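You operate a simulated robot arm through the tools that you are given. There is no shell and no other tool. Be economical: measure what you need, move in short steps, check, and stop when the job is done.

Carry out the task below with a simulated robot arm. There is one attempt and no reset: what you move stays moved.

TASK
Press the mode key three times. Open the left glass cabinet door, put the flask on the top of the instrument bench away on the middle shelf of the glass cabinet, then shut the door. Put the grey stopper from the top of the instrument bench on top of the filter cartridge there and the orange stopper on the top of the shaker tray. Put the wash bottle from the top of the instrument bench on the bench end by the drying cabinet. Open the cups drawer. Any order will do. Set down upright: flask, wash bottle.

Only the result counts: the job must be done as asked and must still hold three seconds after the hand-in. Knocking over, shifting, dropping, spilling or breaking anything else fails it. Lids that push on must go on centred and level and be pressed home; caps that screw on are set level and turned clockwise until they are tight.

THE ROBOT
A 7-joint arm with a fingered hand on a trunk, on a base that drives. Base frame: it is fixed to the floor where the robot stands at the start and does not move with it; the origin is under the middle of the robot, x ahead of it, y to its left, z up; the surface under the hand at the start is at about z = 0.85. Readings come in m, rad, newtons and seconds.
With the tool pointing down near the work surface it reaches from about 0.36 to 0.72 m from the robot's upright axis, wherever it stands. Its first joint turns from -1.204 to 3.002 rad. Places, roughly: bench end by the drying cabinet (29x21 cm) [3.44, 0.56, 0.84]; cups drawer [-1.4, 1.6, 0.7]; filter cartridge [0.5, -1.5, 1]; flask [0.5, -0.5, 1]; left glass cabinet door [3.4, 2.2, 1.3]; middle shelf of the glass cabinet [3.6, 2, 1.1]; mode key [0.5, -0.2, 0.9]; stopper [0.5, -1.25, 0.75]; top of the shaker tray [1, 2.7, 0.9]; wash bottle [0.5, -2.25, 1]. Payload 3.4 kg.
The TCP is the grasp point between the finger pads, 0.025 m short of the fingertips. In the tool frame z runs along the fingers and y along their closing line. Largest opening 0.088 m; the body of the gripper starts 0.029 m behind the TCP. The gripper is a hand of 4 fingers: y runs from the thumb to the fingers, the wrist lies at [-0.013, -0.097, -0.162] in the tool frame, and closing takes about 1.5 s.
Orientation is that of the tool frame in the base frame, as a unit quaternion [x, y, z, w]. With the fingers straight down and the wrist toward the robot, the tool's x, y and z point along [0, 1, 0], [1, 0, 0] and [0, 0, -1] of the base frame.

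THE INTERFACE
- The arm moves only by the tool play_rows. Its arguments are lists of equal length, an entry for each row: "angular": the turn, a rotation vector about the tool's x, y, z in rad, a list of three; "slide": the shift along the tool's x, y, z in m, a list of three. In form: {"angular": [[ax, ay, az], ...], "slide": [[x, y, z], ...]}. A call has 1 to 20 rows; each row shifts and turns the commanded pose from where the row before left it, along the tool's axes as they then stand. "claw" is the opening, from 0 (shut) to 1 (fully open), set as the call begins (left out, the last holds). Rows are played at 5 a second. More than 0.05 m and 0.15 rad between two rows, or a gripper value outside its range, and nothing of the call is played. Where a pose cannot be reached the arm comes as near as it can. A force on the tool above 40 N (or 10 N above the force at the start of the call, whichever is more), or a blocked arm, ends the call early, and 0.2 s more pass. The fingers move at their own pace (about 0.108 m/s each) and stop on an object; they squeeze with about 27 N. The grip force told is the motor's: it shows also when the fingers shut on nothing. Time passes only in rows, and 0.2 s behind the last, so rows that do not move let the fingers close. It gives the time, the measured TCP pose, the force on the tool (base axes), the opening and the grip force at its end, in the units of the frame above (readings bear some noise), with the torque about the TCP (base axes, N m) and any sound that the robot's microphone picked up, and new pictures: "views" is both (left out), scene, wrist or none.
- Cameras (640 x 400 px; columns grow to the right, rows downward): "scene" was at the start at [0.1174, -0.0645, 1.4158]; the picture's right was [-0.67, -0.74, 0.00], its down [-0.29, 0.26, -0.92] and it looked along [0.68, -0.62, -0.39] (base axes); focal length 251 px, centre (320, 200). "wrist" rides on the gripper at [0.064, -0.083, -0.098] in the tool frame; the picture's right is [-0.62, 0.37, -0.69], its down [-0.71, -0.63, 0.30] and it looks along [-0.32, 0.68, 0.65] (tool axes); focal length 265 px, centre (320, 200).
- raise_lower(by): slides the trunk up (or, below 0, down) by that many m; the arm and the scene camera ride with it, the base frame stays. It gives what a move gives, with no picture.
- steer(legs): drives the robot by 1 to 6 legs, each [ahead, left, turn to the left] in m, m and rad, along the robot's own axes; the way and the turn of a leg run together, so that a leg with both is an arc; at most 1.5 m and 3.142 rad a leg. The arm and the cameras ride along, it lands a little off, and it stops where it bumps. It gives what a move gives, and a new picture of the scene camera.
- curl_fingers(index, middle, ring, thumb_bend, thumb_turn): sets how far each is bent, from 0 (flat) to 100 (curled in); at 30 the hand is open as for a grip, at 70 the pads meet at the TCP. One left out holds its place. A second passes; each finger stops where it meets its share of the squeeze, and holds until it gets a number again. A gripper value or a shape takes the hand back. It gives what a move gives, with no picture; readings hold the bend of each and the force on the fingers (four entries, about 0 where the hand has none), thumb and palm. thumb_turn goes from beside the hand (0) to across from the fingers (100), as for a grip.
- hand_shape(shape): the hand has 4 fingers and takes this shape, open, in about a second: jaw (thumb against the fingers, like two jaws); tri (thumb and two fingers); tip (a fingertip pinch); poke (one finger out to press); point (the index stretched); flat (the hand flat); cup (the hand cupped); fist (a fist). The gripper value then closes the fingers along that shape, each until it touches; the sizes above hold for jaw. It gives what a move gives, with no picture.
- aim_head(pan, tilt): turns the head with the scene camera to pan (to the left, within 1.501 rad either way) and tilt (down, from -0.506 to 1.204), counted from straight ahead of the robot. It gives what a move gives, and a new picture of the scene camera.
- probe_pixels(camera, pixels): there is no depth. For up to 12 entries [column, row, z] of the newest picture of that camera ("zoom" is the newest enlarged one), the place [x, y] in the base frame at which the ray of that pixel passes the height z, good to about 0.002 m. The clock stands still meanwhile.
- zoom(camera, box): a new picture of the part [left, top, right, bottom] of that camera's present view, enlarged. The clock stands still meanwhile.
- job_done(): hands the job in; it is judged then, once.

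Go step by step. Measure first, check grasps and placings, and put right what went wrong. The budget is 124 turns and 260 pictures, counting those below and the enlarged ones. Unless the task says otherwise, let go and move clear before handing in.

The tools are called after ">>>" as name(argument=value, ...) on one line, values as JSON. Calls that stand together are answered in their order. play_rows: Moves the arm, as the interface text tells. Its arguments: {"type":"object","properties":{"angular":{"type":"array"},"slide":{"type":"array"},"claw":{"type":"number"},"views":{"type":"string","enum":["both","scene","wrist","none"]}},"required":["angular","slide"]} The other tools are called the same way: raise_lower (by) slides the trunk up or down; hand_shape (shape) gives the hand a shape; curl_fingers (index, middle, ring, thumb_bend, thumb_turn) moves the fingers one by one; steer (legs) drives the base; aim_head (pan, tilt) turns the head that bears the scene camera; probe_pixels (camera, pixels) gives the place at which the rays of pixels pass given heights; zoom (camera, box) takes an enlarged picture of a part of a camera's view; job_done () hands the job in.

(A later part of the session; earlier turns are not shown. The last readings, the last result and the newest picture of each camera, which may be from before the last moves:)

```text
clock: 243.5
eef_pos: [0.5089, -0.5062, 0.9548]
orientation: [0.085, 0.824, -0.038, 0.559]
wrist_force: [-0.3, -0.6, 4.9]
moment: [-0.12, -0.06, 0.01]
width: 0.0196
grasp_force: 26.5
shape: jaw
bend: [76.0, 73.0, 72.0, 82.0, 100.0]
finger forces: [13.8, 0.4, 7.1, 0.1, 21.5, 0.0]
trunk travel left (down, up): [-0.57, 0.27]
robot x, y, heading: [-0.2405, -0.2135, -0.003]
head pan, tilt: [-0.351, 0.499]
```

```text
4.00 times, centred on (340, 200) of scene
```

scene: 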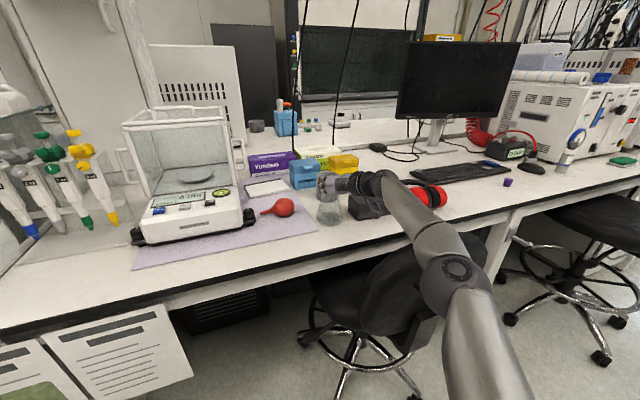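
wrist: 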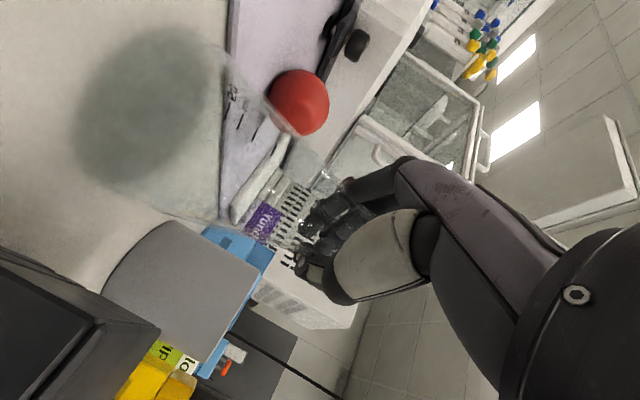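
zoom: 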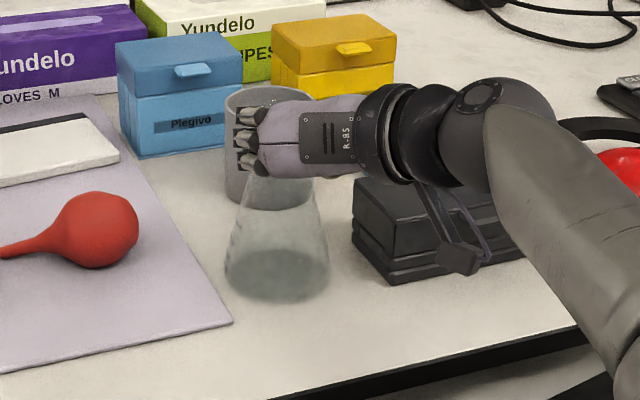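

The flask's neck is gripped. I lift straight up with the trunk by 0.25 m.

>>> raise_lower(by=0.25)

>>> play_rows(angular=[[0, 0, 0]], slide=[[0, 0, 0]], views="both")

```text
clock: 246.1
eef_pos: [0.511, -0.5056, 1.2013]
orientation: [0.085, 0.824, -0.038, 0.558]
wrist_force: [0.4, 0.0, -1.3]
moment: [0.02, -0.01, 0.02]
width: 0.0193
grasp_force: 27.1
shape: jaw
bend: [76.0, 73.0, 72.0, 82.0, 100.0]
finger forces: [14.3, 0.5, 3.1, 0.0, 18.5, 0.1]
trunk travel left (down, up): [-0.82, 0.02]
robot x, y, heading: [-0.2481, -0.2124, -0.003]
head pan, tilt: [-0.351, 0.499]
```

```text
clock: 246.5
eef_pos: [0.5096, -0.5061, 1.2027]
orientation: [0.084, 0.825, -0.038, 0.558]
wrist_force: [0.9, 0.4, -1.1]
moment: [-0.01, -0.02, -0.02]
width: 0.0194
grasp_force: 27.4
shape: jaw
bend: [76.0, 73.0, 72.0, 82.0, 100.0]
finger forces: [14.2, 0.7, 3.0, 0.0, 18.5, 0.0]
trunk travel left (down, up): [-0.82, 0.02]
robot x, y, heading: [-0.245, -0.213, -0.007]
head pan, tilt: [-0.351, 0.499]
```

scene: 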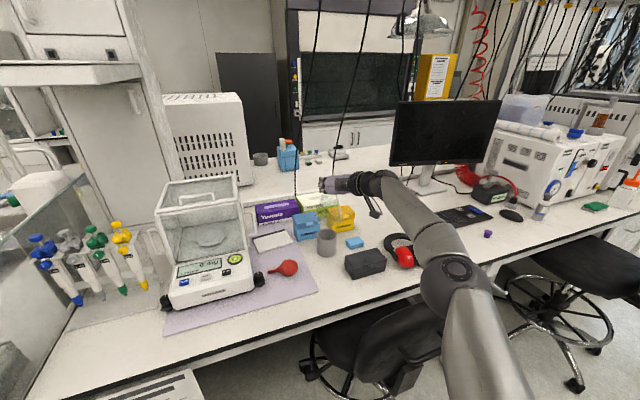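
wrist: 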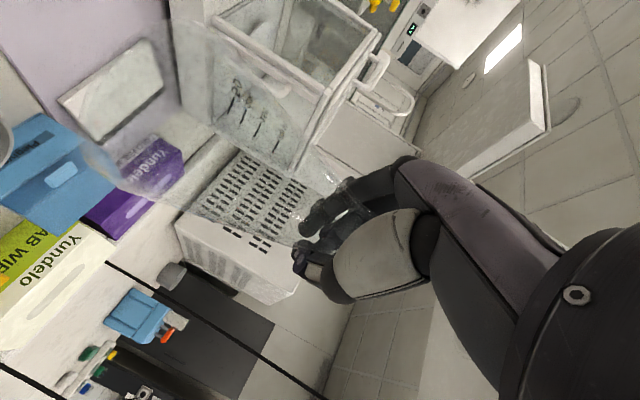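

Flask is lifted cleanly. I retract a little and drive to the cabinet: back, left along the corridor, then ahead.

>>> play_rows(angular=[[0, 0, 0], [0, 0, 0], [0, 0, 0]], slide=[[0, 0, -0.035], [0, 0, -0.035], [0, 0, -0.03]], views="none")

>>> steer(legs=[[-0.24, 0, 0.005], [0, 1.4, 0], [0, 0.7, 0], [1.2, 0, 0], [1.2, 0, 0]])

>>> aim_head(pan=0.2, tilt=0.25)

```text
clock: 247.3
eef_pos: [0.4162, -0.4911, 1.2407]
orientation: [0.086, 0.824, -0.039, 0.559]
wrist_force: [-0.5, 0.4, -1.8]
moment: [-0.01, 0.0, 0.01]
width: 0.0192
grasp_force: 26.7
shape: jaw
bend: [76.0, 73.0, 72.0, 82.0, 100.0]
finger forces: [14.0, 0.6, 3.1, 0.0, 18.3, 0.1]
trunk travel left (down, up): [-0.82, 0.02]
robot x, y, heading: [-0.2466, -0.2138, -0.011]
head pan, tilt: [-0.351, 0.499]
```

```text
clock: 270.4
eef_pos: [2.5823, 1.5793, 1.24]
orientation: [0.088, 0.824, -0.04, 0.558]
wrist_force: [0.5, 1.2, -1.7]
moment: [-0.02, 0.01, 0.0]
width: 0.0192
grasp_force: 27.0
shape: jaw
bend: [76.0, 73.0, 72.0, 82.0, 100.0]
finger forces: [13.9, 0.5, 3.2, 0.0, 18.2, 0.0]
trunk travel left (down, up): [-0.82, 0.02]
robot x, y, heading: [1.9222, 1.8608, -0.006]
head pan, tilt: [-0.351, 0.499]
```

scene: 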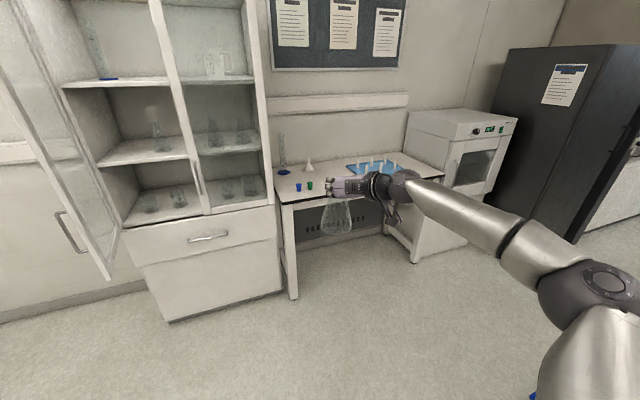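

```text
clock: 271.4
eef_pos: [2.5823, 1.579, 1.2389]
orientation: [0.086, 0.824, -0.04, 0.558]
wrist_force: [0.6, -0.3, -0.6]
moment: [0.01, 0.01, 0.01]
width: 0.0194
grasp_force: 27.0
shape: jaw
bend: [76.0, 73.0, 72.0, 82.0, 100.0]
finger forces: [14.0, 0.5, 3.2, 0.0, 18.2, 0.0]
trunk travel left (down, up): [-0.82, 0.02]
robot x, y, heading: [1.9199, 1.8605, -0.006]
head pan, tilt: [0.201, 0.25]
```

scene: 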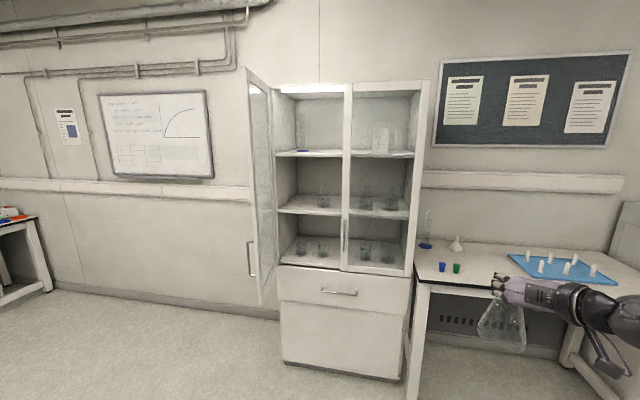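

I zoom on the left bay's middle shelf and probe its surface and the flask already there.

>>> zoom(camera="scene", box=[240, 140, 360, 270])

>>> probe_pixels(camera="scene", pixels=[[280, 210, 1.11], [345, 215, 1.11], [297, 195, 1.11], [343, 195, 1.11], [323, 205, 1.12], [262, 303, 0.88], [278, 274, 0.88], [250, 275, 0.95], [250, 240, 1.1]])

```text
3.08 times, centred on (300, 205) of scene
```

zoom: 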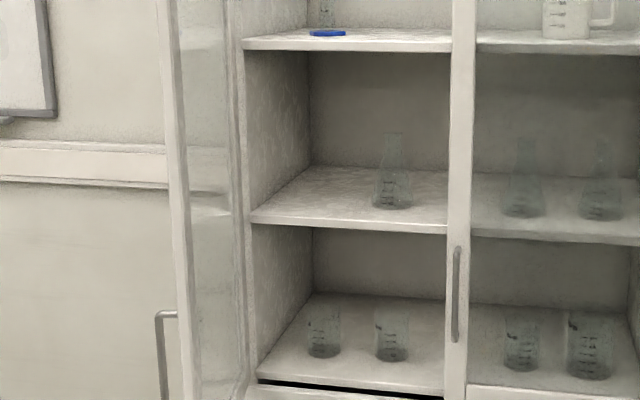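

```text
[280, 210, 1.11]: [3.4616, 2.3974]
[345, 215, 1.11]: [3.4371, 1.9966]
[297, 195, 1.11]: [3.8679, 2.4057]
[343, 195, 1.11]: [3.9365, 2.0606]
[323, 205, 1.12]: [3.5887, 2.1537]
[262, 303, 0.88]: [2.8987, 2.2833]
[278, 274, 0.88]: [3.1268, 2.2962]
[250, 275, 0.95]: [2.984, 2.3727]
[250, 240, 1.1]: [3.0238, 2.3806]
```

Middle shelf surface ≈1.11; the existing flask sits near (3.57,2.15), so I'll place ours at about (3.50, 2.265). I turn the robot 0.3 left and approach in front of the left bay.

>>> steer(legs=[[0, 0, 0.306], [0.506, -0.157, 0], [0.118, 0.382, 0]])

>>> play_rows(angular=[[0, 0, 0]], slide=[[0, 0, 0]], views="wrist")

>>> aim_head(pan=-0.35, tilt=0.35)

```text
clock: 277.5
eef_pos: [3.1625, 2.1919, 1.2389]
orientation: [-0.038, 0.828, 0.045, 0.557]
wrist_force: [-0.6, -0.3, -0.6]
moment: [-0.02, -0.01, -0.02]
width: 0.0194
grasp_force: 26.5
shape: jaw
bend: [76.0, 73.0, 72.0, 82.0, 100.0]
finger forces: [13.8, 0.6, 3.1, 0.1, 18.2, 0.0]
trunk travel left (down, up): [-0.82, 0.02]
robot x, y, heading: [2.4473, 2.2611, 0.298]
head pan, tilt: [0.201, 0.25]
```

scene: 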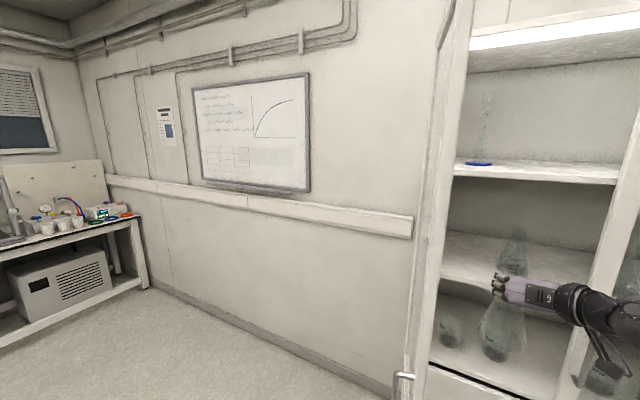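

```text
clock: 277.9
eef_pos: [3.1642, 2.1901, 1.239]
orientation: [-0.038, 0.828, 0.046, 0.557]
wrist_force: [-0.4, -0.4, -0.7]
moment: [-0.01, -0.03, -0.02]
width: 0.0193
grasp_force: 26.4
shape: jaw
bend: [76.0, 73.0, 72.0, 82.0, 100.0]
finger forces: [13.7, 0.4, 3.1, 0.0, 18.1, 0.0]
trunk travel left (down, up): [-0.82, 0.02]
robot x, y, heading: [2.4495, 2.2608, 0.297]
head pan, tilt: [0.201, 0.25]
```

wrist: 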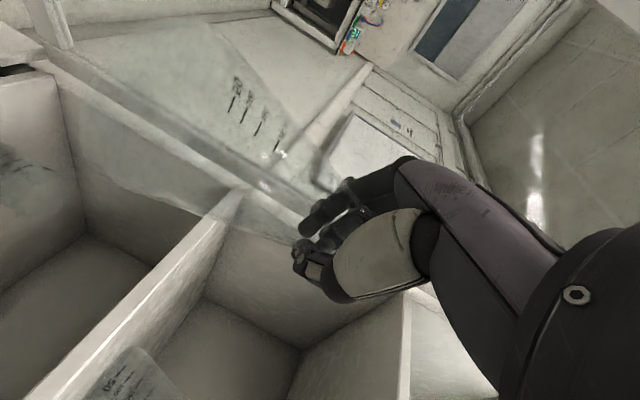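

```text
clock: 278.9
eef_pos: [3.1635, 2.1917, 1.2397]
orientation: [-0.039, 0.828, 0.045, 0.557]
wrist_force: [-0.6, -1.0, -0.6]
moment: [-0.01, -0.05, -0.02]
width: 0.019
grasp_force: 26.3
shape: jaw
bend: [76.0, 73.0, 72.0, 82.0, 100.0]
finger forces: [13.8, 0.5, 3.2, 0.0, 18.1, 0.1]
trunk travel left (down, up): [-0.82, 0.02]
robot x, y, heading: [2.4447, 2.266, 0.296]
head pan, tilt: [-0.351, 0.351]
```

scene: 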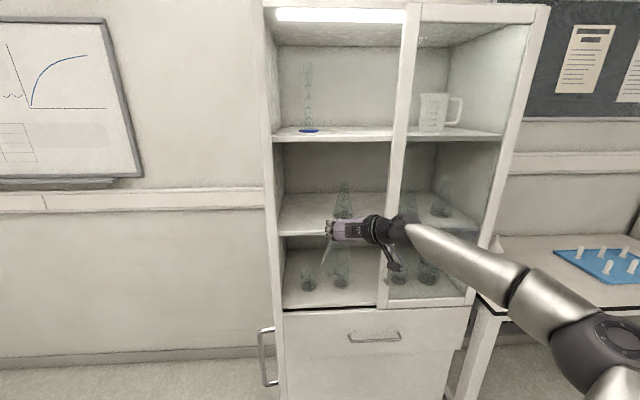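

I zoom in both views to triangulate the middle shelf's front-left corner for its exact height.

>>> zoom(camera="scene", box=[260, 170, 420, 290])

>>> zoom(camera="wrist", box=[60, 140, 300, 400])

```text
3.33 times, centred on (340, 230) of scene
```

zoom: 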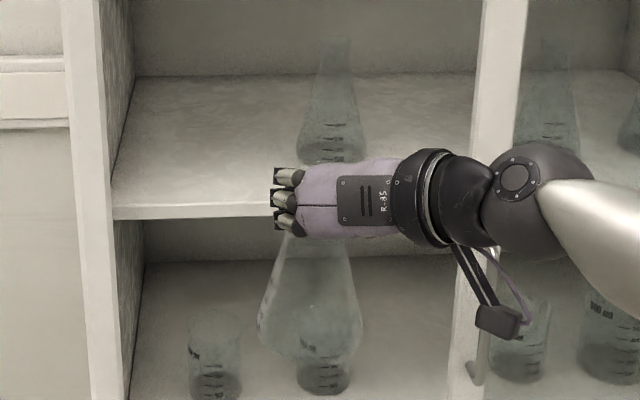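

```text
1.54 times, centred on (180, 270) of wrist
```

zoom: 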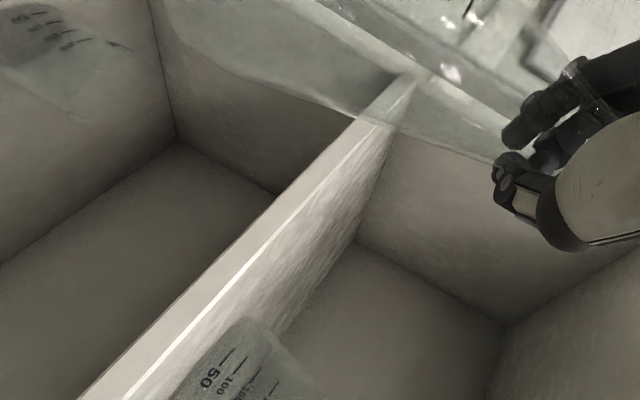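

>>> probe_pixels(camera="scene", pixels=[[277.8, 231.5, 1.08], [277.8, 231.5, 1.1], [277.8, 231.5, 1.12], [277.8, 231.5, 1.14], [344, 214, 1.11], [300, 175, 1.11], [320, 205, 1.11]])

>>> probe_pixels(camera="wrist", pixels=[[241.7, 193.4, 1.08], [241.7, 193.4, 1.1], [241.7, 193.4, 1.12], [241.7, 193.4, 1.14]])

```text
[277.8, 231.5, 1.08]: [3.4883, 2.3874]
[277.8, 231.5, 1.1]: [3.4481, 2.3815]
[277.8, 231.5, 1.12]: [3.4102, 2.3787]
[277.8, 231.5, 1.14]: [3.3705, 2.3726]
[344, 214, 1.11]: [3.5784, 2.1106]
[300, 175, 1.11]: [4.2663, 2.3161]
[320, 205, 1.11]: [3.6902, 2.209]
```

```text
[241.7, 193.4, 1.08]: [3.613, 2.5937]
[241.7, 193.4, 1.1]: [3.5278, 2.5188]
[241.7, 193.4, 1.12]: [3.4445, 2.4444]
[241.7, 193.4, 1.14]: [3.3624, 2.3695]
```

Shelf top is z≈1.138 with its front edge at x≈3.373, so I need more height. I raise 2.5 cm, then drive sideways and in part-way.

>>> play_rows(angular=[[0, 0, 0]], slide=[[-0.0232, 0.0008, -0.0094]], views="none")

>>> steer(legs=[[0.0217, 0.0707, 0], [0.115, -0.035, 0]])

>>> play_rows(angular=[[0, 0, 0]], slide=[[0, 0, 0]], views="wrist")

>>> zoom(camera="scene", box=[240, 150, 400, 290])

```text
clock: 279.3
eef_pos: [3.1622, 2.1923, 1.2651]
orientation: [-0.038, 0.828, 0.045, 0.558]
wrist_force: [0.5, -0.2, -1.8]
moment: [-0.04, -0.01, 0.02]
width: 0.0192
grasp_force: 27.4
shape: jaw
bend: [76.0, 73.0, 72.0, 82.0, 100.0]
finger forces: [13.9, 0.5, 3.1, 0.0, 18.0, 0.1]
trunk travel left (down, up): [-0.82, 0.02]
robot x, y, heading: [2.4485, 2.2614, 0.298]
head pan, tilt: [-0.351, 0.351]
```

```text
clock: 281.2
eef_pos: [3.2832, 2.2669, 1.2652]
orientation: [-0.039, 0.828, 0.046, 0.557]
wrist_force: [0.0, 0.1, -1.5]
moment: [0.01, -0.01, 0.0]
width: 0.019
grasp_force: 26.9
shape: jaw
bend: [76.0, 73.0, 72.0, 82.0, 100.0]
finger forces: [13.9, 0.6, 3.1, 0.0, 18.1, 0.0]
trunk travel left (down, up): [-0.82, 0.02]
robot x, y, heading: [2.5637, 2.3376, 0.295]
head pan, tilt: [-0.351, 0.351]
```

scene: 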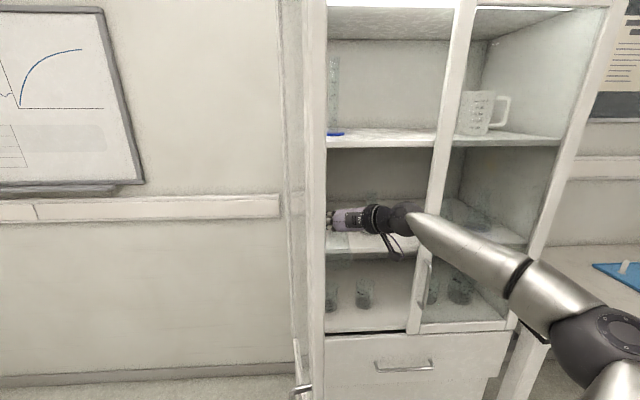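

```text
clock: 281.6
eef_pos: [3.2812, 2.2665, 1.2656]
orientation: [-0.039, 0.828, 0.045, 0.557]
wrist_force: [-0.7, 0.1, -0.9]
moment: [-0.01, 0.01, -0.03]
width: 0.0192
grasp_force: 26.6
shape: jaw
bend: [76.0, 73.0, 72.0, 82.0, 100.0]
finger forces: [13.7, 0.5, 3.1, 0.1, 18.0, 0.1]
trunk travel left (down, up): [-0.82, 0.02]
robot x, y, heading: [2.5678, 2.3336, 0.298]
head pan, tilt: [-0.351, 0.351]
```

wrist: 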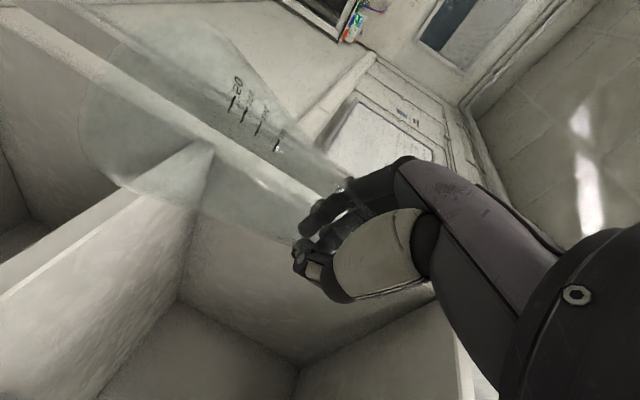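

```text
2.86 times, centred on (320, 220) of scene
```

zoom: 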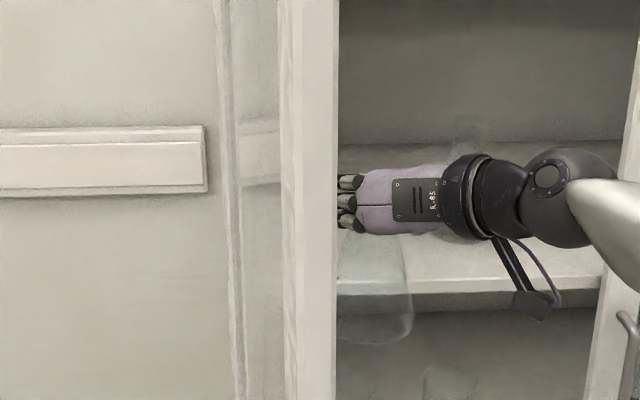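

The open door's edge is close on the left, but there are ~4 cm of margin. I continue in, shifting 1 cm right.

>>> steer(legs=[[0.155, -0.06, 0]])

>>> play_rows(angular=[[0, 0, 0]], slide=[[0, 0, 0]], views="wrist")

>>> zoom(camera="scene", box=[240, 150, 400, 290])

```text
clock: 283.0
eef_pos: [3.4484, 2.2543, 1.2662]
orientation: [-0.039, 0.828, 0.046, 0.557]
wrist_force: [-0.3, 0.3, -2.6]
moment: [0.0, -0.02, 0.0]
width: 0.019
grasp_force: 26.9
shape: jaw
bend: [76.0, 73.0, 72.0, 82.0, 100.0]
finger forces: [13.7, 0.5, 3.1, 0.0, 18.0, 0.0]
trunk travel left (down, up): [-0.82, 0.02]
robot x, y, heading: [2.7301, 2.3248, 0.299]
head pan, tilt: [-0.351, 0.351]
```

scene: 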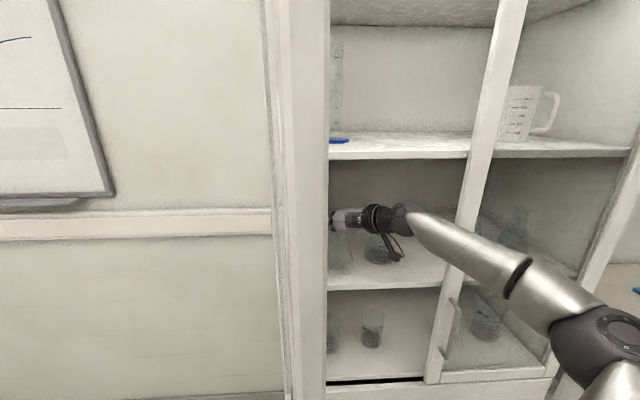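

```text
clock: 283.4
eef_pos: [3.4467, 2.2533, 1.265]
orientation: [-0.039, 0.828, 0.046, 0.558]
wrist_force: [-1.6, 0.5, -0.9]
moment: [-0.03, -0.05, -0.03]
width: 0.0193
grasp_force: 27.3
shape: jaw
bend: [76.0, 73.0, 72.0, 82.0, 100.0]
finger forces: [13.7, 0.5, 3.2, 0.0, 18.1, 0.0]
trunk travel left (down, up): [-0.82, 0.02]
robot x, y, heading: [2.7313, 2.3253, 0.299]
head pan, tilt: [-0.351, 0.351]
```

wrist: 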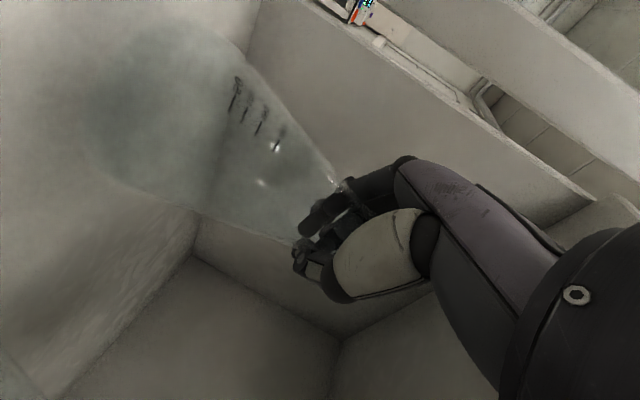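

```text
2.86 times, centred on (320, 220) of scene
```

zoom: 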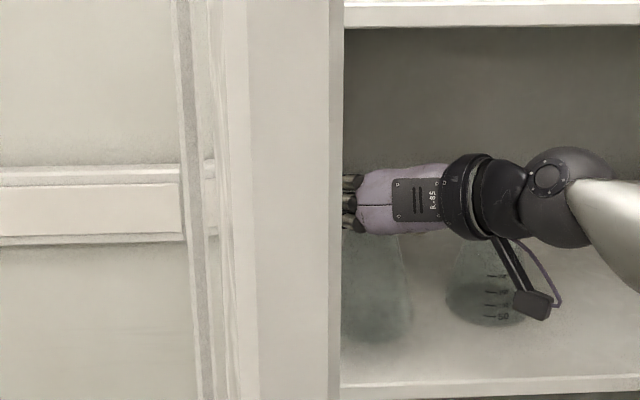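

The flask is inside over the shelf. Lowering in small steps to contact.

>>> play_rows(angular=[[0, 0, 0], [0, 0, 0], [0, 0, 0], [0, 0, 0]], slide=[[0.0093, 0, 0.0037], [0.0065, 0, 0.0026], [0.0028, 0, 0.0011], [0.0019, 0, 0.0007]], views="wrist")

>>> zoom(camera="scene", box=[300, 180, 400, 290])

```text
clock: 284.4
eef_pos: [3.4466, 2.2542, 1.2455]
orientation: [-0.038, 0.827, 0.046, 0.559]
wrist_force: [-0.4, -0.8, 4.5]
moment: [-0.01, -0.03, -0.01]
width: 0.0192
grasp_force: 27.1
shape: jaw
bend: [76.0, 73.0, 72.0, 82.0, 100.0]
finger forces: [14.1, 0.5, 4.9, 0.1, 19.5, 0.0]
trunk travel left (down, up): [-0.82, 0.02]
robot x, y, heading: [2.7322, 2.321, 0.295]
head pan, tilt: [-0.351, 0.351]
```

wrist: 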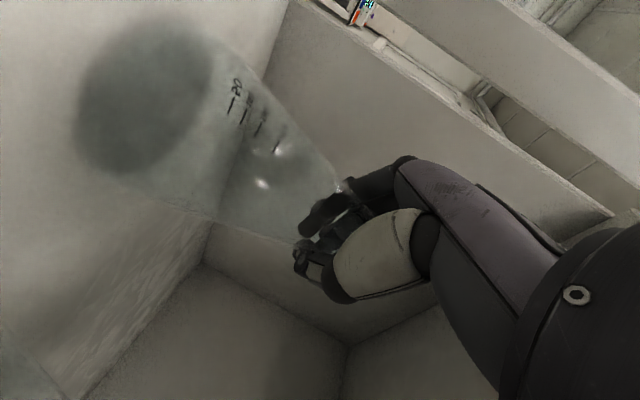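

```text
3.64 times, centred on (350, 235) of scene
```

zoom: 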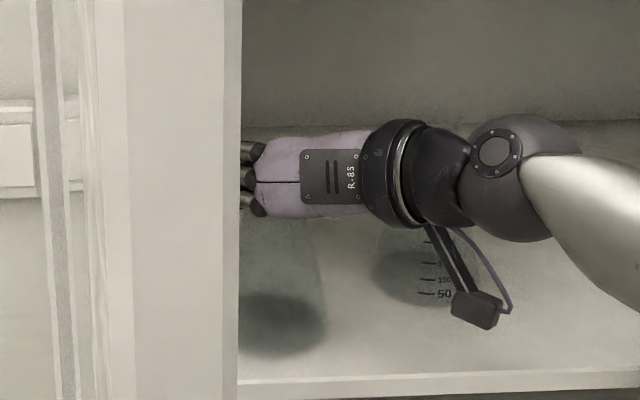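

Contact (≈5 N). Open the hand and wait for all fingers to open.

>>> play_rows(angular=[[0, 0, 0], [0, 0, 0], [0, 0, 0], [0, 0, 0], [0, 0, 0], [0, 0, 0], [0, 0, 0]], slide=[[0, 0, 0], [0, 0, 0], [0, 0, 0], [0, 0, 0], [0, 0, 0], [0, 0, 0], [0, 0, 0]], claw=0.75, views="wrist")

```text
clock: 286.0
eef_pos: [3.4482, 2.2551, 1.2431]
orientation: [-0.039, 0.828, 0.046, 0.558]
wrist_force: [-0.5, 0.3, -0.3]
moment: [-0.01, 0.0, 0.03]
width: 0.0656
grasp_force: 0.1
shape: jaw
bend: [27.0, 36.0, 33.0, 54.0, 99.0]
finger forces: [0.1, 0.0, 0.1, 0.0, 0.0, 0.0]
trunk travel left (down, up): [-0.82, 0.02]
robot x, y, heading: [2.7339, 2.3264, 0.301]
head pan, tilt: [-0.351, 0.351]
```

wrist: 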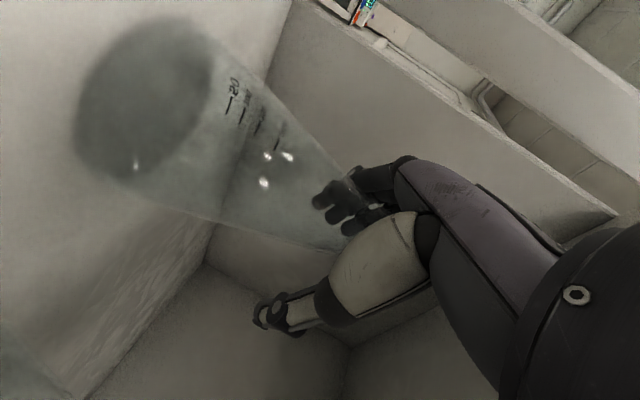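

Released and standing. Retract along the fingers, then drive straight back out.

>>> play_rows(angular=[[0, 0, 0], [0, 0, 0], [0, 0, 0]], slide=[[0, 0, -0.03], [0, 0, -0.04], [0, 0, -0.04]], views="none")

>>> steer(legs=[[-0.3, 0.09, 0]])

>>> zoom(camera="scene", box=[240, 120, 420, 300])

```text
clock: 286.8
eef_pos: [3.3436, 2.2401, 1.2858]
orientation: [-0.039, 0.828, 0.046, 0.557]
wrist_force: [-0.3, 0.0, -0.3]
moment: [0.0, -0.04, -0.01]
width: 0.0659
grasp_force: 0.2
shape: jaw
bend: [27.0, 36.0, 33.0, 54.0, 99.0]
finger forces: [0.1, 0.0, 0.0, 0.1, 0.0, 0.1]
trunk travel left (down, up): [-0.82, 0.02]
robot x, y, heading: [2.7333, 2.3209, 0.296]
head pan, tilt: [-0.351, 0.351]
```

```text
clock: 288.9
eef_pos: [3.034, 2.2401, 1.2838]
orientation: [-0.039, 0.828, 0.046, 0.557]
wrist_force: [-1.7, 0.3, -0.3]
moment: [-0.01, -0.02, -0.01]
width: 0.0654
grasp_force: 0.0
shape: jaw
bend: [27.0, 36.0, 33.0, 54.0, 99.0]
finger forces: [0.0, 0.1, 0.0, 0.0, 0.0, 0.0]
trunk travel left (down, up): [-0.82, 0.02]
robot x, y, heading: [2.4196, 2.3238, 0.302]
head pan, tilt: [-0.351, 0.351]
```

scene: 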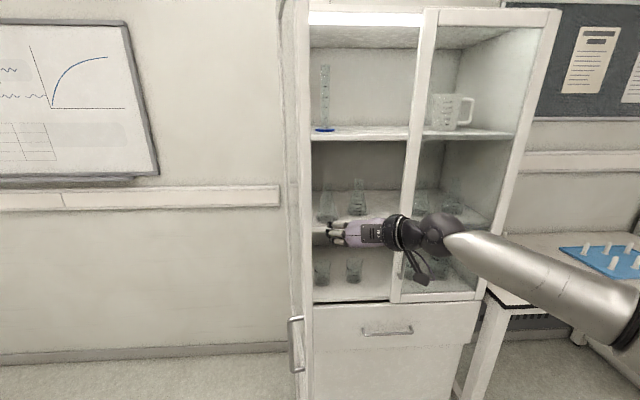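

```text
2.22 times, centred on (330, 210) of scene
```

zoom: 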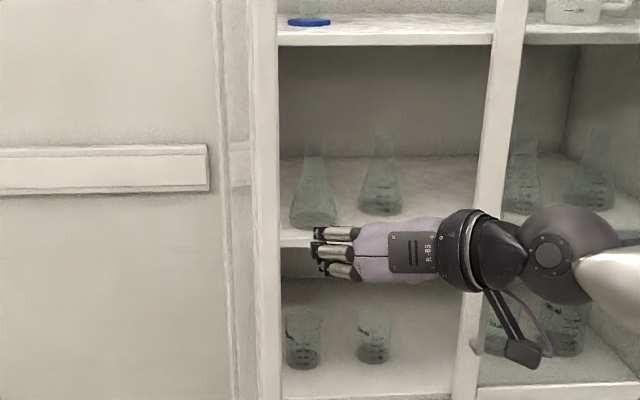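

The flask stands on the middle shelf. To shut the door I go around to its outer side: back out, square up, yaw the hand to point right-forward, and stop just left of the open door.

>>> steer(legs=[[-0.268, -0.0217, 0], [0, 0, -0.302]])

>>> play_rows(angular=[[0.074, -0.0026, 0.03], [0.074, -0.0026, 0.03], [0.074, -0.0026, 0.03], [0.074, -0.0026, 0.03], [0.074, -0.0026, 0.03], [0.074, -0.0026, 0.03], [0.074, -0.0026, 0.03], [0.074, -0.0026, 0.03]], slide=[[0.0086, 0.0342, -0.0213], [0.0096, 0.0323, -0.0238], [0.0105, 0.0302, -0.026], [0.0114, 0.0278, -0.0283], [0.0122, 0.0253, -0.0302], [0.0129, 0.0226, -0.032], [0.0136, 0.0198, -0.0336], [0.0141, 0.0168, -0.0349]], claw=0, views="none")

>>> steer(legs=[[0.31, 0, 0], [0.01, 0.21, 0]])

```text
clock: 291.8
eef_pos: [2.7286, 1.963, 1.2842]
orientation: [0.086, 0.824, -0.039, 0.559]
wrist_force: [-0.3, -0.5, -0.2]
moment: [0.04, 0.01, -0.01]
width: 0.0656
grasp_force: 0.0
shape: jaw
bend: [27.0, 36.0, 33.0, 54.0, 99.0]
finger forces: [0.0, 0.0, 0.1, 0.0, 0.0, 0.0]
trunk travel left (down, up): [-0.82, 0.02]
robot x, y, heading: [2.1658, 2.2247, -0.003]
head pan, tilt: [-0.351, 0.351]
```

scene: 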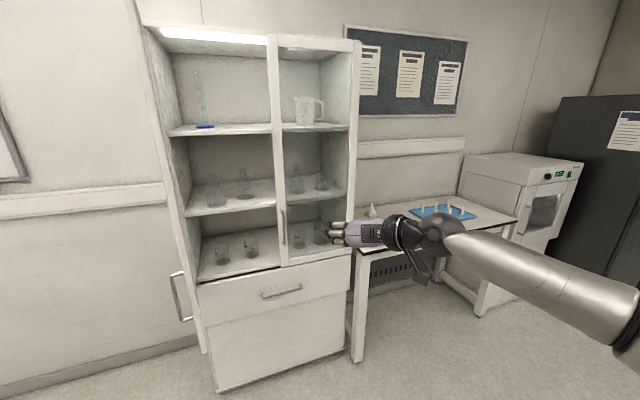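

```text
clock: 293.6
eef_pos: [2.599, 2.2675, 1.2898]
orientation: [0.341, 0.755, -0.212, 0.518]
wrist_force: [0.4, 0.7, -0.2]
moment: [-0.01, -0.01, -0.03]
width: 0.0003
grasp_force: 27.0
shape: jaw
bend: [70.0, 70.0, 70.0, 40.0, 100.0]
finger forces: [0.0, 0.0, 0.0, 0.0, 0.0, 0.0]
trunk travel left (down, up): [-0.82, 0.02]
robot x, y, heading: [2.1662, 2.2243, -0.003]
head pan, tilt: [-0.351, 0.351]
```

```text
clock: 296.9
eef_pos: [2.9199, 2.4719, 1.2904]
orientation: [0.341, 0.755, -0.212, 0.518]
wrist_force: [-0.4, 0.3, 0.2]
moment: [0.01, -0.01, -0.01]
width: 0.0
grasp_force: 27.5
shape: jaw
bend: [70.0, 70.0, 70.0, 40.0, 100.0]
finger forces: [0.1, 0.0, 0.0, 0.1, 0.0, 0.0]
trunk travel left (down, up): [-0.82, 0.02]
robot x, y, heading: [2.487, 2.4286, -0.009]
head pan, tilt: [-0.351, 0.351]
```

scene: 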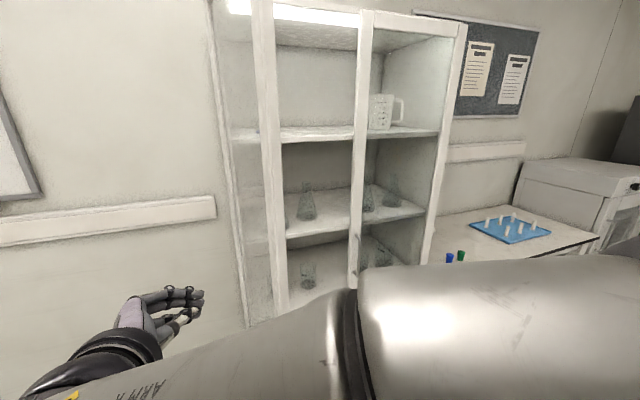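

The hand is outside the door at (2.92,2.47). I now push the door shut along its arc with the base, retreat, restore the hand pose, lower, and drive to the wash bottle with grid probes for measuring.

>>> steer(legs=[[0.14, 0, 0.009], [0, -0.15, 0], [0.03, -0.12, 0], [0.07, -0.09, 0], [0.09, -0.03, 0], [0.09, 0, 0]])

>>> steer(legs=[[0.015, 0, 0], [-0.45, 0, 0]])

>>> play_rows(angular=[[-0.074, 0.0026, -0.03], [-0.074, 0.0026, -0.03], [-0.074, 0.0026, -0.03], [-0.074, 0.0026, -0.03], [-0.074, 0.0026, -0.03], [-0.074, 0.0026, -0.03], [-0.074, 0.0026, -0.03], [-0.074, 0.0026, -0.03]], slide=[[-0.0146, -0.0137, 0.0361], [-0.0141, -0.0168, 0.0349], [-0.0136, -0.0198, 0.0336], [-0.0129, -0.0226, 0.032], [-0.0122, -0.0253, 0.0302], [-0.0114, -0.0278, 0.0283], [-0.0105, -0.0302, 0.026], [-0.0096, -0.0323, 0.0238]], claw=1, views="none")

>>> raise_lower(by=-0.2)

>>> steer(legs=[[-1.47, 0, 0], [-1.47, 0, 0], [0, -1.37, 0], [0, -1.37, 0], [0, -1.37, 0], [0.09, 0, 0]])

>>> aim_head(pan=-0.15, tilt=0.5)

>>> probe_pixels(camera="scene", pixels=[[260, 150, 1.0], [320, 150, 1.0], [380, 150, 1.0], [260, 200, 1.0], [320, 200, 1.0], [380, 200, 1.0], [260, 200, 0.85], [320, 200, 0.85], [380, 200, 0.85], [260, 260, 0.85], [320, 260, 0.85], [380, 260, 0.85]])

>>> zoom(camera="scene", box=[220, 100, 420, 300])

>>> play_rows(angular=[[0, 0, 0]], slide=[[0, 0, 0]], views="wrist")

```text
clock: 302.3
eef_pos: [3.3228, 2.0893, 1.2901]
orientation: [0.335, 0.76, -0.207, 0.517]
wrist_force: [0.0, 0.9, -0.4]
moment: [-0.01, 0.0, 0.0]
width: 0.0
grasp_force: 27.2
shape: jaw
bend: [70.0, 70.0, 70.0, 42.0, 100.0]
finger forces: [0.0, 0.0, 0.0, 0.0, 0.0, 0.0]
trunk travel left (down, up): [-0.82, 0.02]
robot x, y, heading: [2.8944, 2.0402, 0.003]
head pan, tilt: [-0.351, 0.351]
stopped in leg 6: the force on the tool passed its limit at 67 N (the readings are from after the stop); the commanded pose is now the measured one
```

scene: 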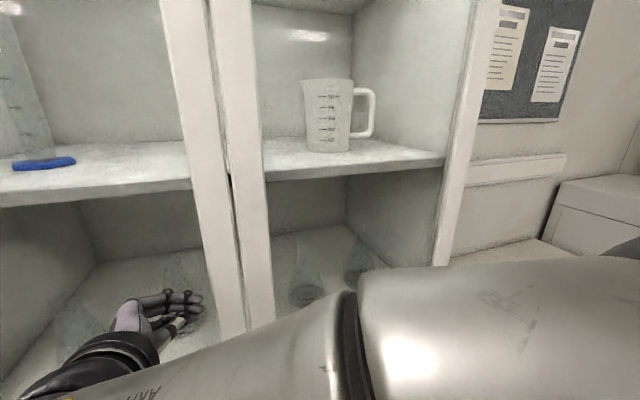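

```text
clock: 305.4
eef_pos: [2.888, 2.0868, 1.2902]
orientation: [0.335, 0.76, -0.208, 0.517]
wrist_force: [-0.2, 0.2, -0.6]
moment: [0.01, 0.02, 0.01]
width: 0.0001
grasp_force: 27.0
shape: jaw
bend: [70.0, 70.0, 70.0, 44.0, 100.0]
finger forces: [0.0, 0.0, 0.0, 0.0, 0.0, 0.1]
trunk travel left (down, up): [-0.82, 0.02]
robot x, y, heading: [2.4613, 2.0389, 0.006]
head pan, tilt: [-0.351, 0.351]
```

scene: 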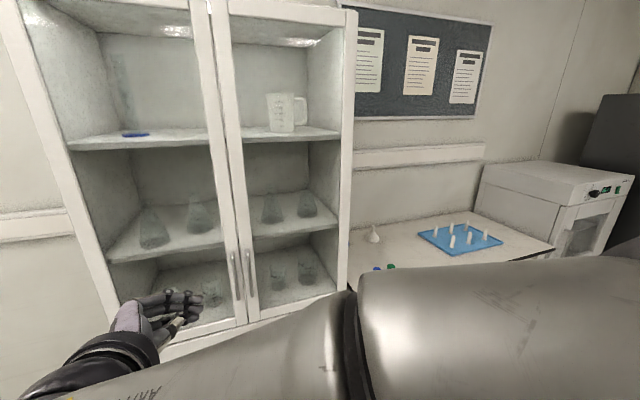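

```text
clock: 307.2
eef_pos: [3.0258, 1.7831, 1.2795]
orientation: [0.081, 0.827, -0.032, 0.555]
wrist_force: [-0.2, -0.8, -0.2]
moment: [0.02, 0.0, 0.02]
width: 0.0878
grasp_force: 0.0
shape: jaw
bend: [30.0, 30.0, 30.0, 30.0, 98.0]
finger forces: [0.0, 0.0, 0.0, 0.0, 0.0, 0.1]
trunk travel left (down, up): [-0.82, 0.02]
robot x, y, heading: [2.4622, 2.0392, 0.005]
head pan, tilt: [-0.351, 0.351]
```

```text
clock: 309.4
eef_pos: [3.0245, 1.7856, 1.0814]
orientation: [0.08, 0.826, -0.034, 0.557]
wrist_force: [0.0, 1.3, 0.0]
moment: [-0.02, 0.04, 0.0]
width: 0.0877
grasp_force: 0.1
shape: jaw
bend: [30.0, 30.0, 30.0, 30.0, 98.0]
finger forces: [0.1, 0.0, 0.0, 0.0, 0.0, 0.0]
trunk travel left (down, up): [-0.62, 0.22]
robot x, y, heading: [2.4594, 2.0348, 0.004]
head pan, tilt: [-0.351, 0.351]
```

```text
clock: 343.6
eef_pos: [0.2555, -2.3543, 1.081]
orientation: [0.075, 0.827, -0.03, 0.556]
wrist_force: [0.0, -0.1, 0.3]
moment: [0.01, 0.02, 0.01]
width: 0.0875
grasp_force: 0.0
shape: jaw
bend: [30.0, 30.0, 30.0, 30.0, 98.0]
finger forces: [0.1, 0.0, 0.1, 0.0, 0.0, 0.0]
trunk travel left (down, up): [-0.62, 0.22]
robot x, y, heading: [-0.3138, -2.108, 0.017]
head pan, tilt: [-0.351, 0.351]
```

scene: 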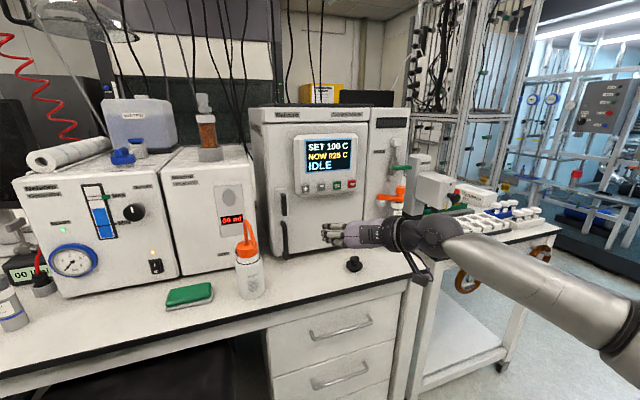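

```text
clock: 344.4
eef_pos: [0.2542, -2.3536, 1.0815]
orientation: [0.075, 0.827, -0.03, 0.557]
wrist_force: [-0.3, 0.1, -0.1]
moment: [0.01, 0.0, 0.04]
width: 0.0876
grasp_force: 0.0
shape: jaw
bend: [30.0, 30.0, 30.0, 30.0, 98.0]
finger forces: [0.1, 0.1, 0.0, 0.0, 0.0, 0.0]
trunk travel left (down, up): [-0.62, 0.22]
robot x, y, heading: [-0.3135, -2.1081, 0.019]
head pan, tilt: [-0.15, 0.499]
```

scene: 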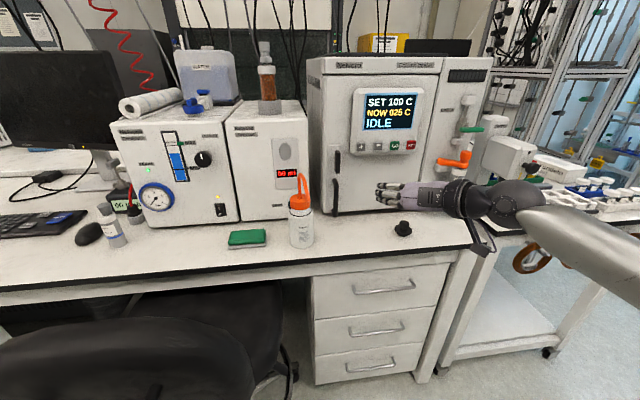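

```text
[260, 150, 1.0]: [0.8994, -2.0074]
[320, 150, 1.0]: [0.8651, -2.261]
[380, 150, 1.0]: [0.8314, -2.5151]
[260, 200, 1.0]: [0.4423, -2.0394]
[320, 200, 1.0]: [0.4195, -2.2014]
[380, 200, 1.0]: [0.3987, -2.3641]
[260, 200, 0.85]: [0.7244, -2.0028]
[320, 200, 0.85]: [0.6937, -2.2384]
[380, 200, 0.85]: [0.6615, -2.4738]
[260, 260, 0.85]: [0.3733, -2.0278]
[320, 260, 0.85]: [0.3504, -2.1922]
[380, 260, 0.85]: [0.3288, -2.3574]
```

```text
2.00 times, centred on (320, 200) of scene
```

zoom: 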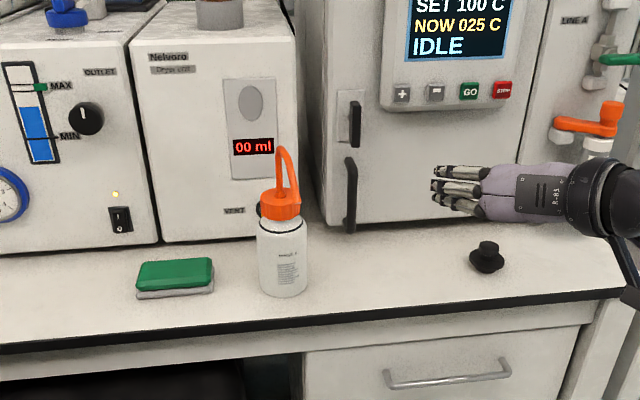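

```text
clock: 344.8
eef_pos: [0.2548, -2.3538, 1.081]
orientation: [0.075, 0.826, -0.031, 0.557]
wrist_force: [-1.3, -0.1, 0.5]
moment: [0.01, 0.02, -0.01]
width: 0.0875
grasp_force: 0.0
shape: jaw
bend: [30.0, 30.0, 30.0, 30.0, 98.0]
finger forces: [0.0, 0.0, 0.0, 0.0, 0.1, 0.1]
trunk travel left (down, up): [-0.62, 0.22]
robot x, y, heading: [-0.3136, -2.1105, 0.022]
head pan, tilt: [-0.15, 0.499]
5 turns are left
```

wrist: 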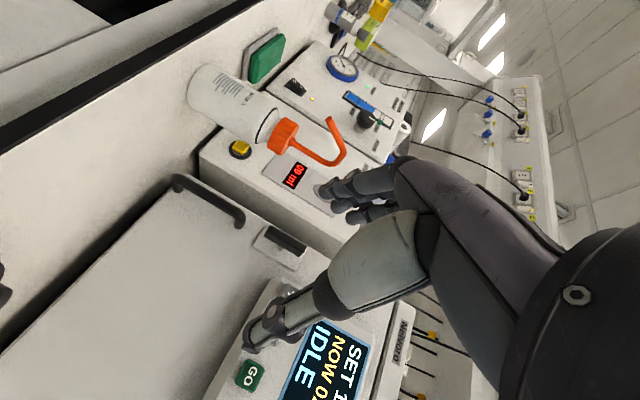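

The left door is shut (both doors flush in the picture). The bottle's cap centre computes to (0.440,-2.149,0.985) from both views; I strafe left to line up, advance onto the cap, close, and lift with the trunk.

>>> steer(legs=[[0.005, 0.226, 0]])

>>> play_rows(angular=[[0, 0, 0], [0, 0, 0], [0, 0, 0], [0, 0, 0], [0, 0, 0], [0, 0, 0], [0, 0, 0]], slide=[[0.0063, 0.0027, 0.0244], [0.0063, 0.0027, 0.0244], [0, 0, 0.035], [0, 0, 0.035], [0, 0, 0.03], [0, 0, 0.03], [0, 0, 0.02]], claw=1, views="wrist")

>>> play_rows(angular=[[0, 0, 0], [0, 0, 0], [0, 0, 0], [0, 0, 0], [0, 0, 0], [0, 0, 0], [0, 0, 0], [0, 0, 0]], slide=[[0, 0, 0], [0, 0, 0], [0, 0, 0], [0, 0, 0], [0, 0, 0], [0, 0, 0], [0, 0, 0], [0, 0, 0]], claw=0, views="both")

>>> raise_lower(by=0.14)

>>> play_rows(angular=[[0, 0, 0]], slide=[[0, 0, 0]], views="both")

```text
clock: 346.5
eef_pos: [0.2553, -2.1279, 1.0815]
orientation: [0.074, 0.827, -0.032, 0.557]
wrist_force: [0.0, 0.5, 0.3]
moment: [0.0, 0.0, 0.0]
width: 0.0876
grasp_force: 0.0
shape: jaw
bend: [30.0, 30.0, 30.0, 30.0, 98.0]
finger forces: [0.1, 0.0, 0.0, 0.0, 0.0, 0.0]
trunk travel left (down, up): [-0.62, 0.22]
robot x, y, heading: [-0.3102, -1.8806, 0.019]
head pan, tilt: [-0.15, 0.499]
```

scene: 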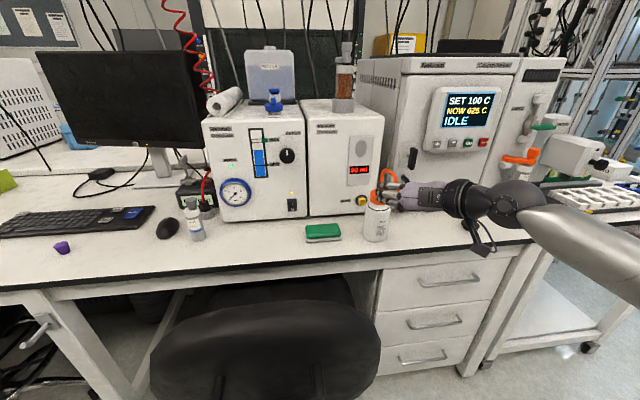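

```text
clock: 348.1
eef_pos: [0.4344, -2.1478, 0.9942]
orientation: [0.076, 0.827, -0.03, 0.556]
wrist_force: [-1.3, 0.0, 0.2]
moment: [0.0, -0.03, -0.02]
width: 0.0877
grasp_force: 0.0
shape: jaw
bend: [30.0, 30.0, 30.0, 30.0, 98.0]
finger forces: [0.0, 0.0, 0.0, 0.1, 0.0, 0.8]
trunk travel left (down, up): [-0.62, 0.22]
robot x, y, heading: [-0.3086, -1.8846, 0.013]
head pan, tilt: [-0.15, 0.499]
```

wrist: 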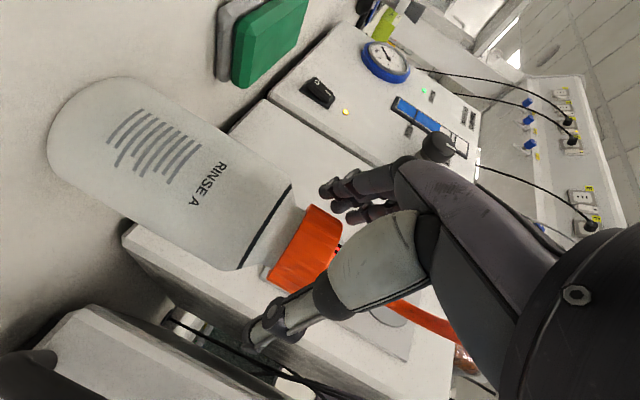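

```text
clock: 349.9
eef_pos: [0.4334, -2.1487, 0.9949]
orientation: [0.075, 0.827, -0.03, 0.557]
wrist_force: [0.5, 0.6, -0.2]
moment: [-0.03, 0.06, 0.05]
width: 0.0395
grasp_force: 27.2
shape: jaw
bend: [74.0, 44.0, 50.0, 73.0, 100.0]
finger forces: [10.8, 10.4, 0.0, 0.1, 23.0, 0.0]
trunk travel left (down, up): [-0.62, 0.22]
robot x, y, heading: [-0.3119, -1.8844, 0.016]
head pan, tilt: [-0.15, 0.499]
```

scene: 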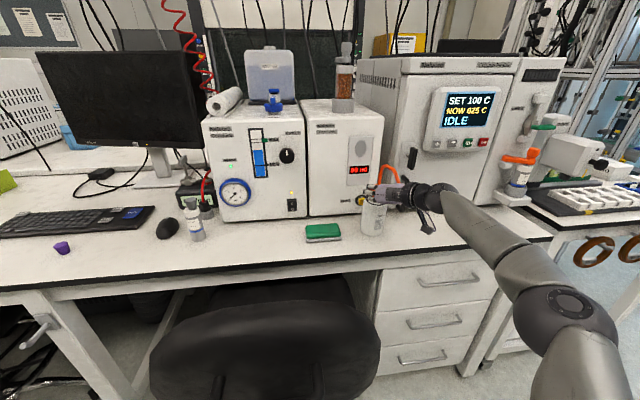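
wrist: 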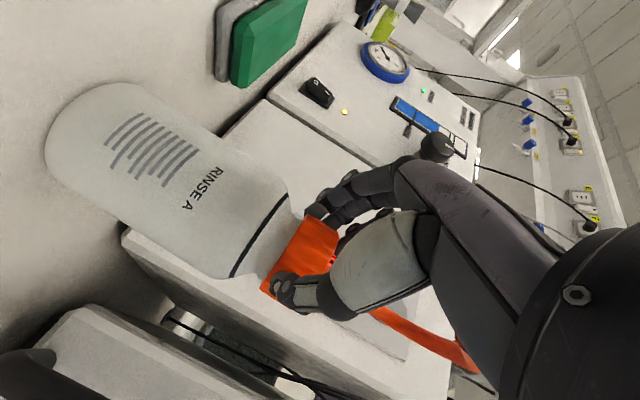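

```text
clock: 351.5
eef_pos: [0.434, -2.1482, 1.1341]
orientation: [0.075, 0.827, -0.03, 0.556]
wrist_force: [0.4, -0.7, -3.8]
moment: [0.0, 0.08, 0.0]
width: 0.0396
grasp_force: 26.9
shape: jaw
bend: [74.0, 44.0, 50.0, 73.0, 100.0]
finger forces: [10.7, 10.1, 0.0, 0.0, 23.2, 0.0]
trunk travel left (down, up): [-0.76, 0.08]
robot x, y, heading: [-0.312, -1.8819, 0.014]
head pan, tilt: [-0.15, 0.499]
```

```text
clock: 351.9
eef_pos: [0.4346, -2.1491, 1.1347]
orientation: [0.076, 0.827, -0.031, 0.556]
wrist_force: [0.4, 0.2, -2.8]
moment: [0.01, 0.15, 0.01]
width: 0.0391
grasp_force: 26.9
shape: jaw
bend: [74.0, 44.0, 50.0, 73.0, 100.0]
finger forces: [10.5, 10.1, 0.0, 0.0, 22.9, 0.0]
trunk travel left (down, up): [-0.76, 0.08]
robot x, y, heading: [-0.3149, -1.8842, 0.015]
head pan, tilt: [-0.15, 0.499]
4 turns are left
```

scene: 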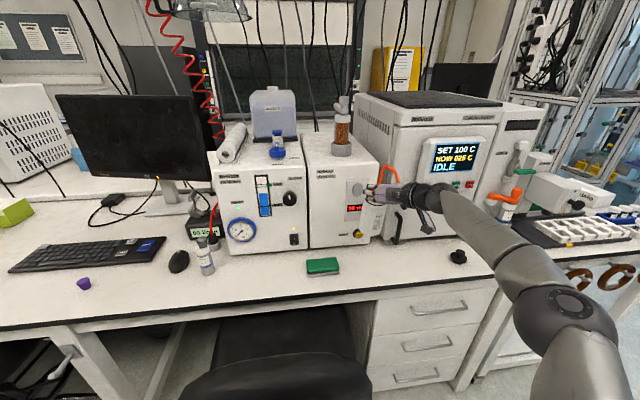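
wrist: 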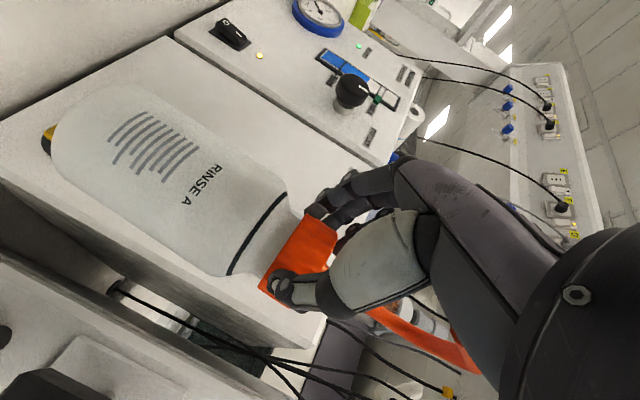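

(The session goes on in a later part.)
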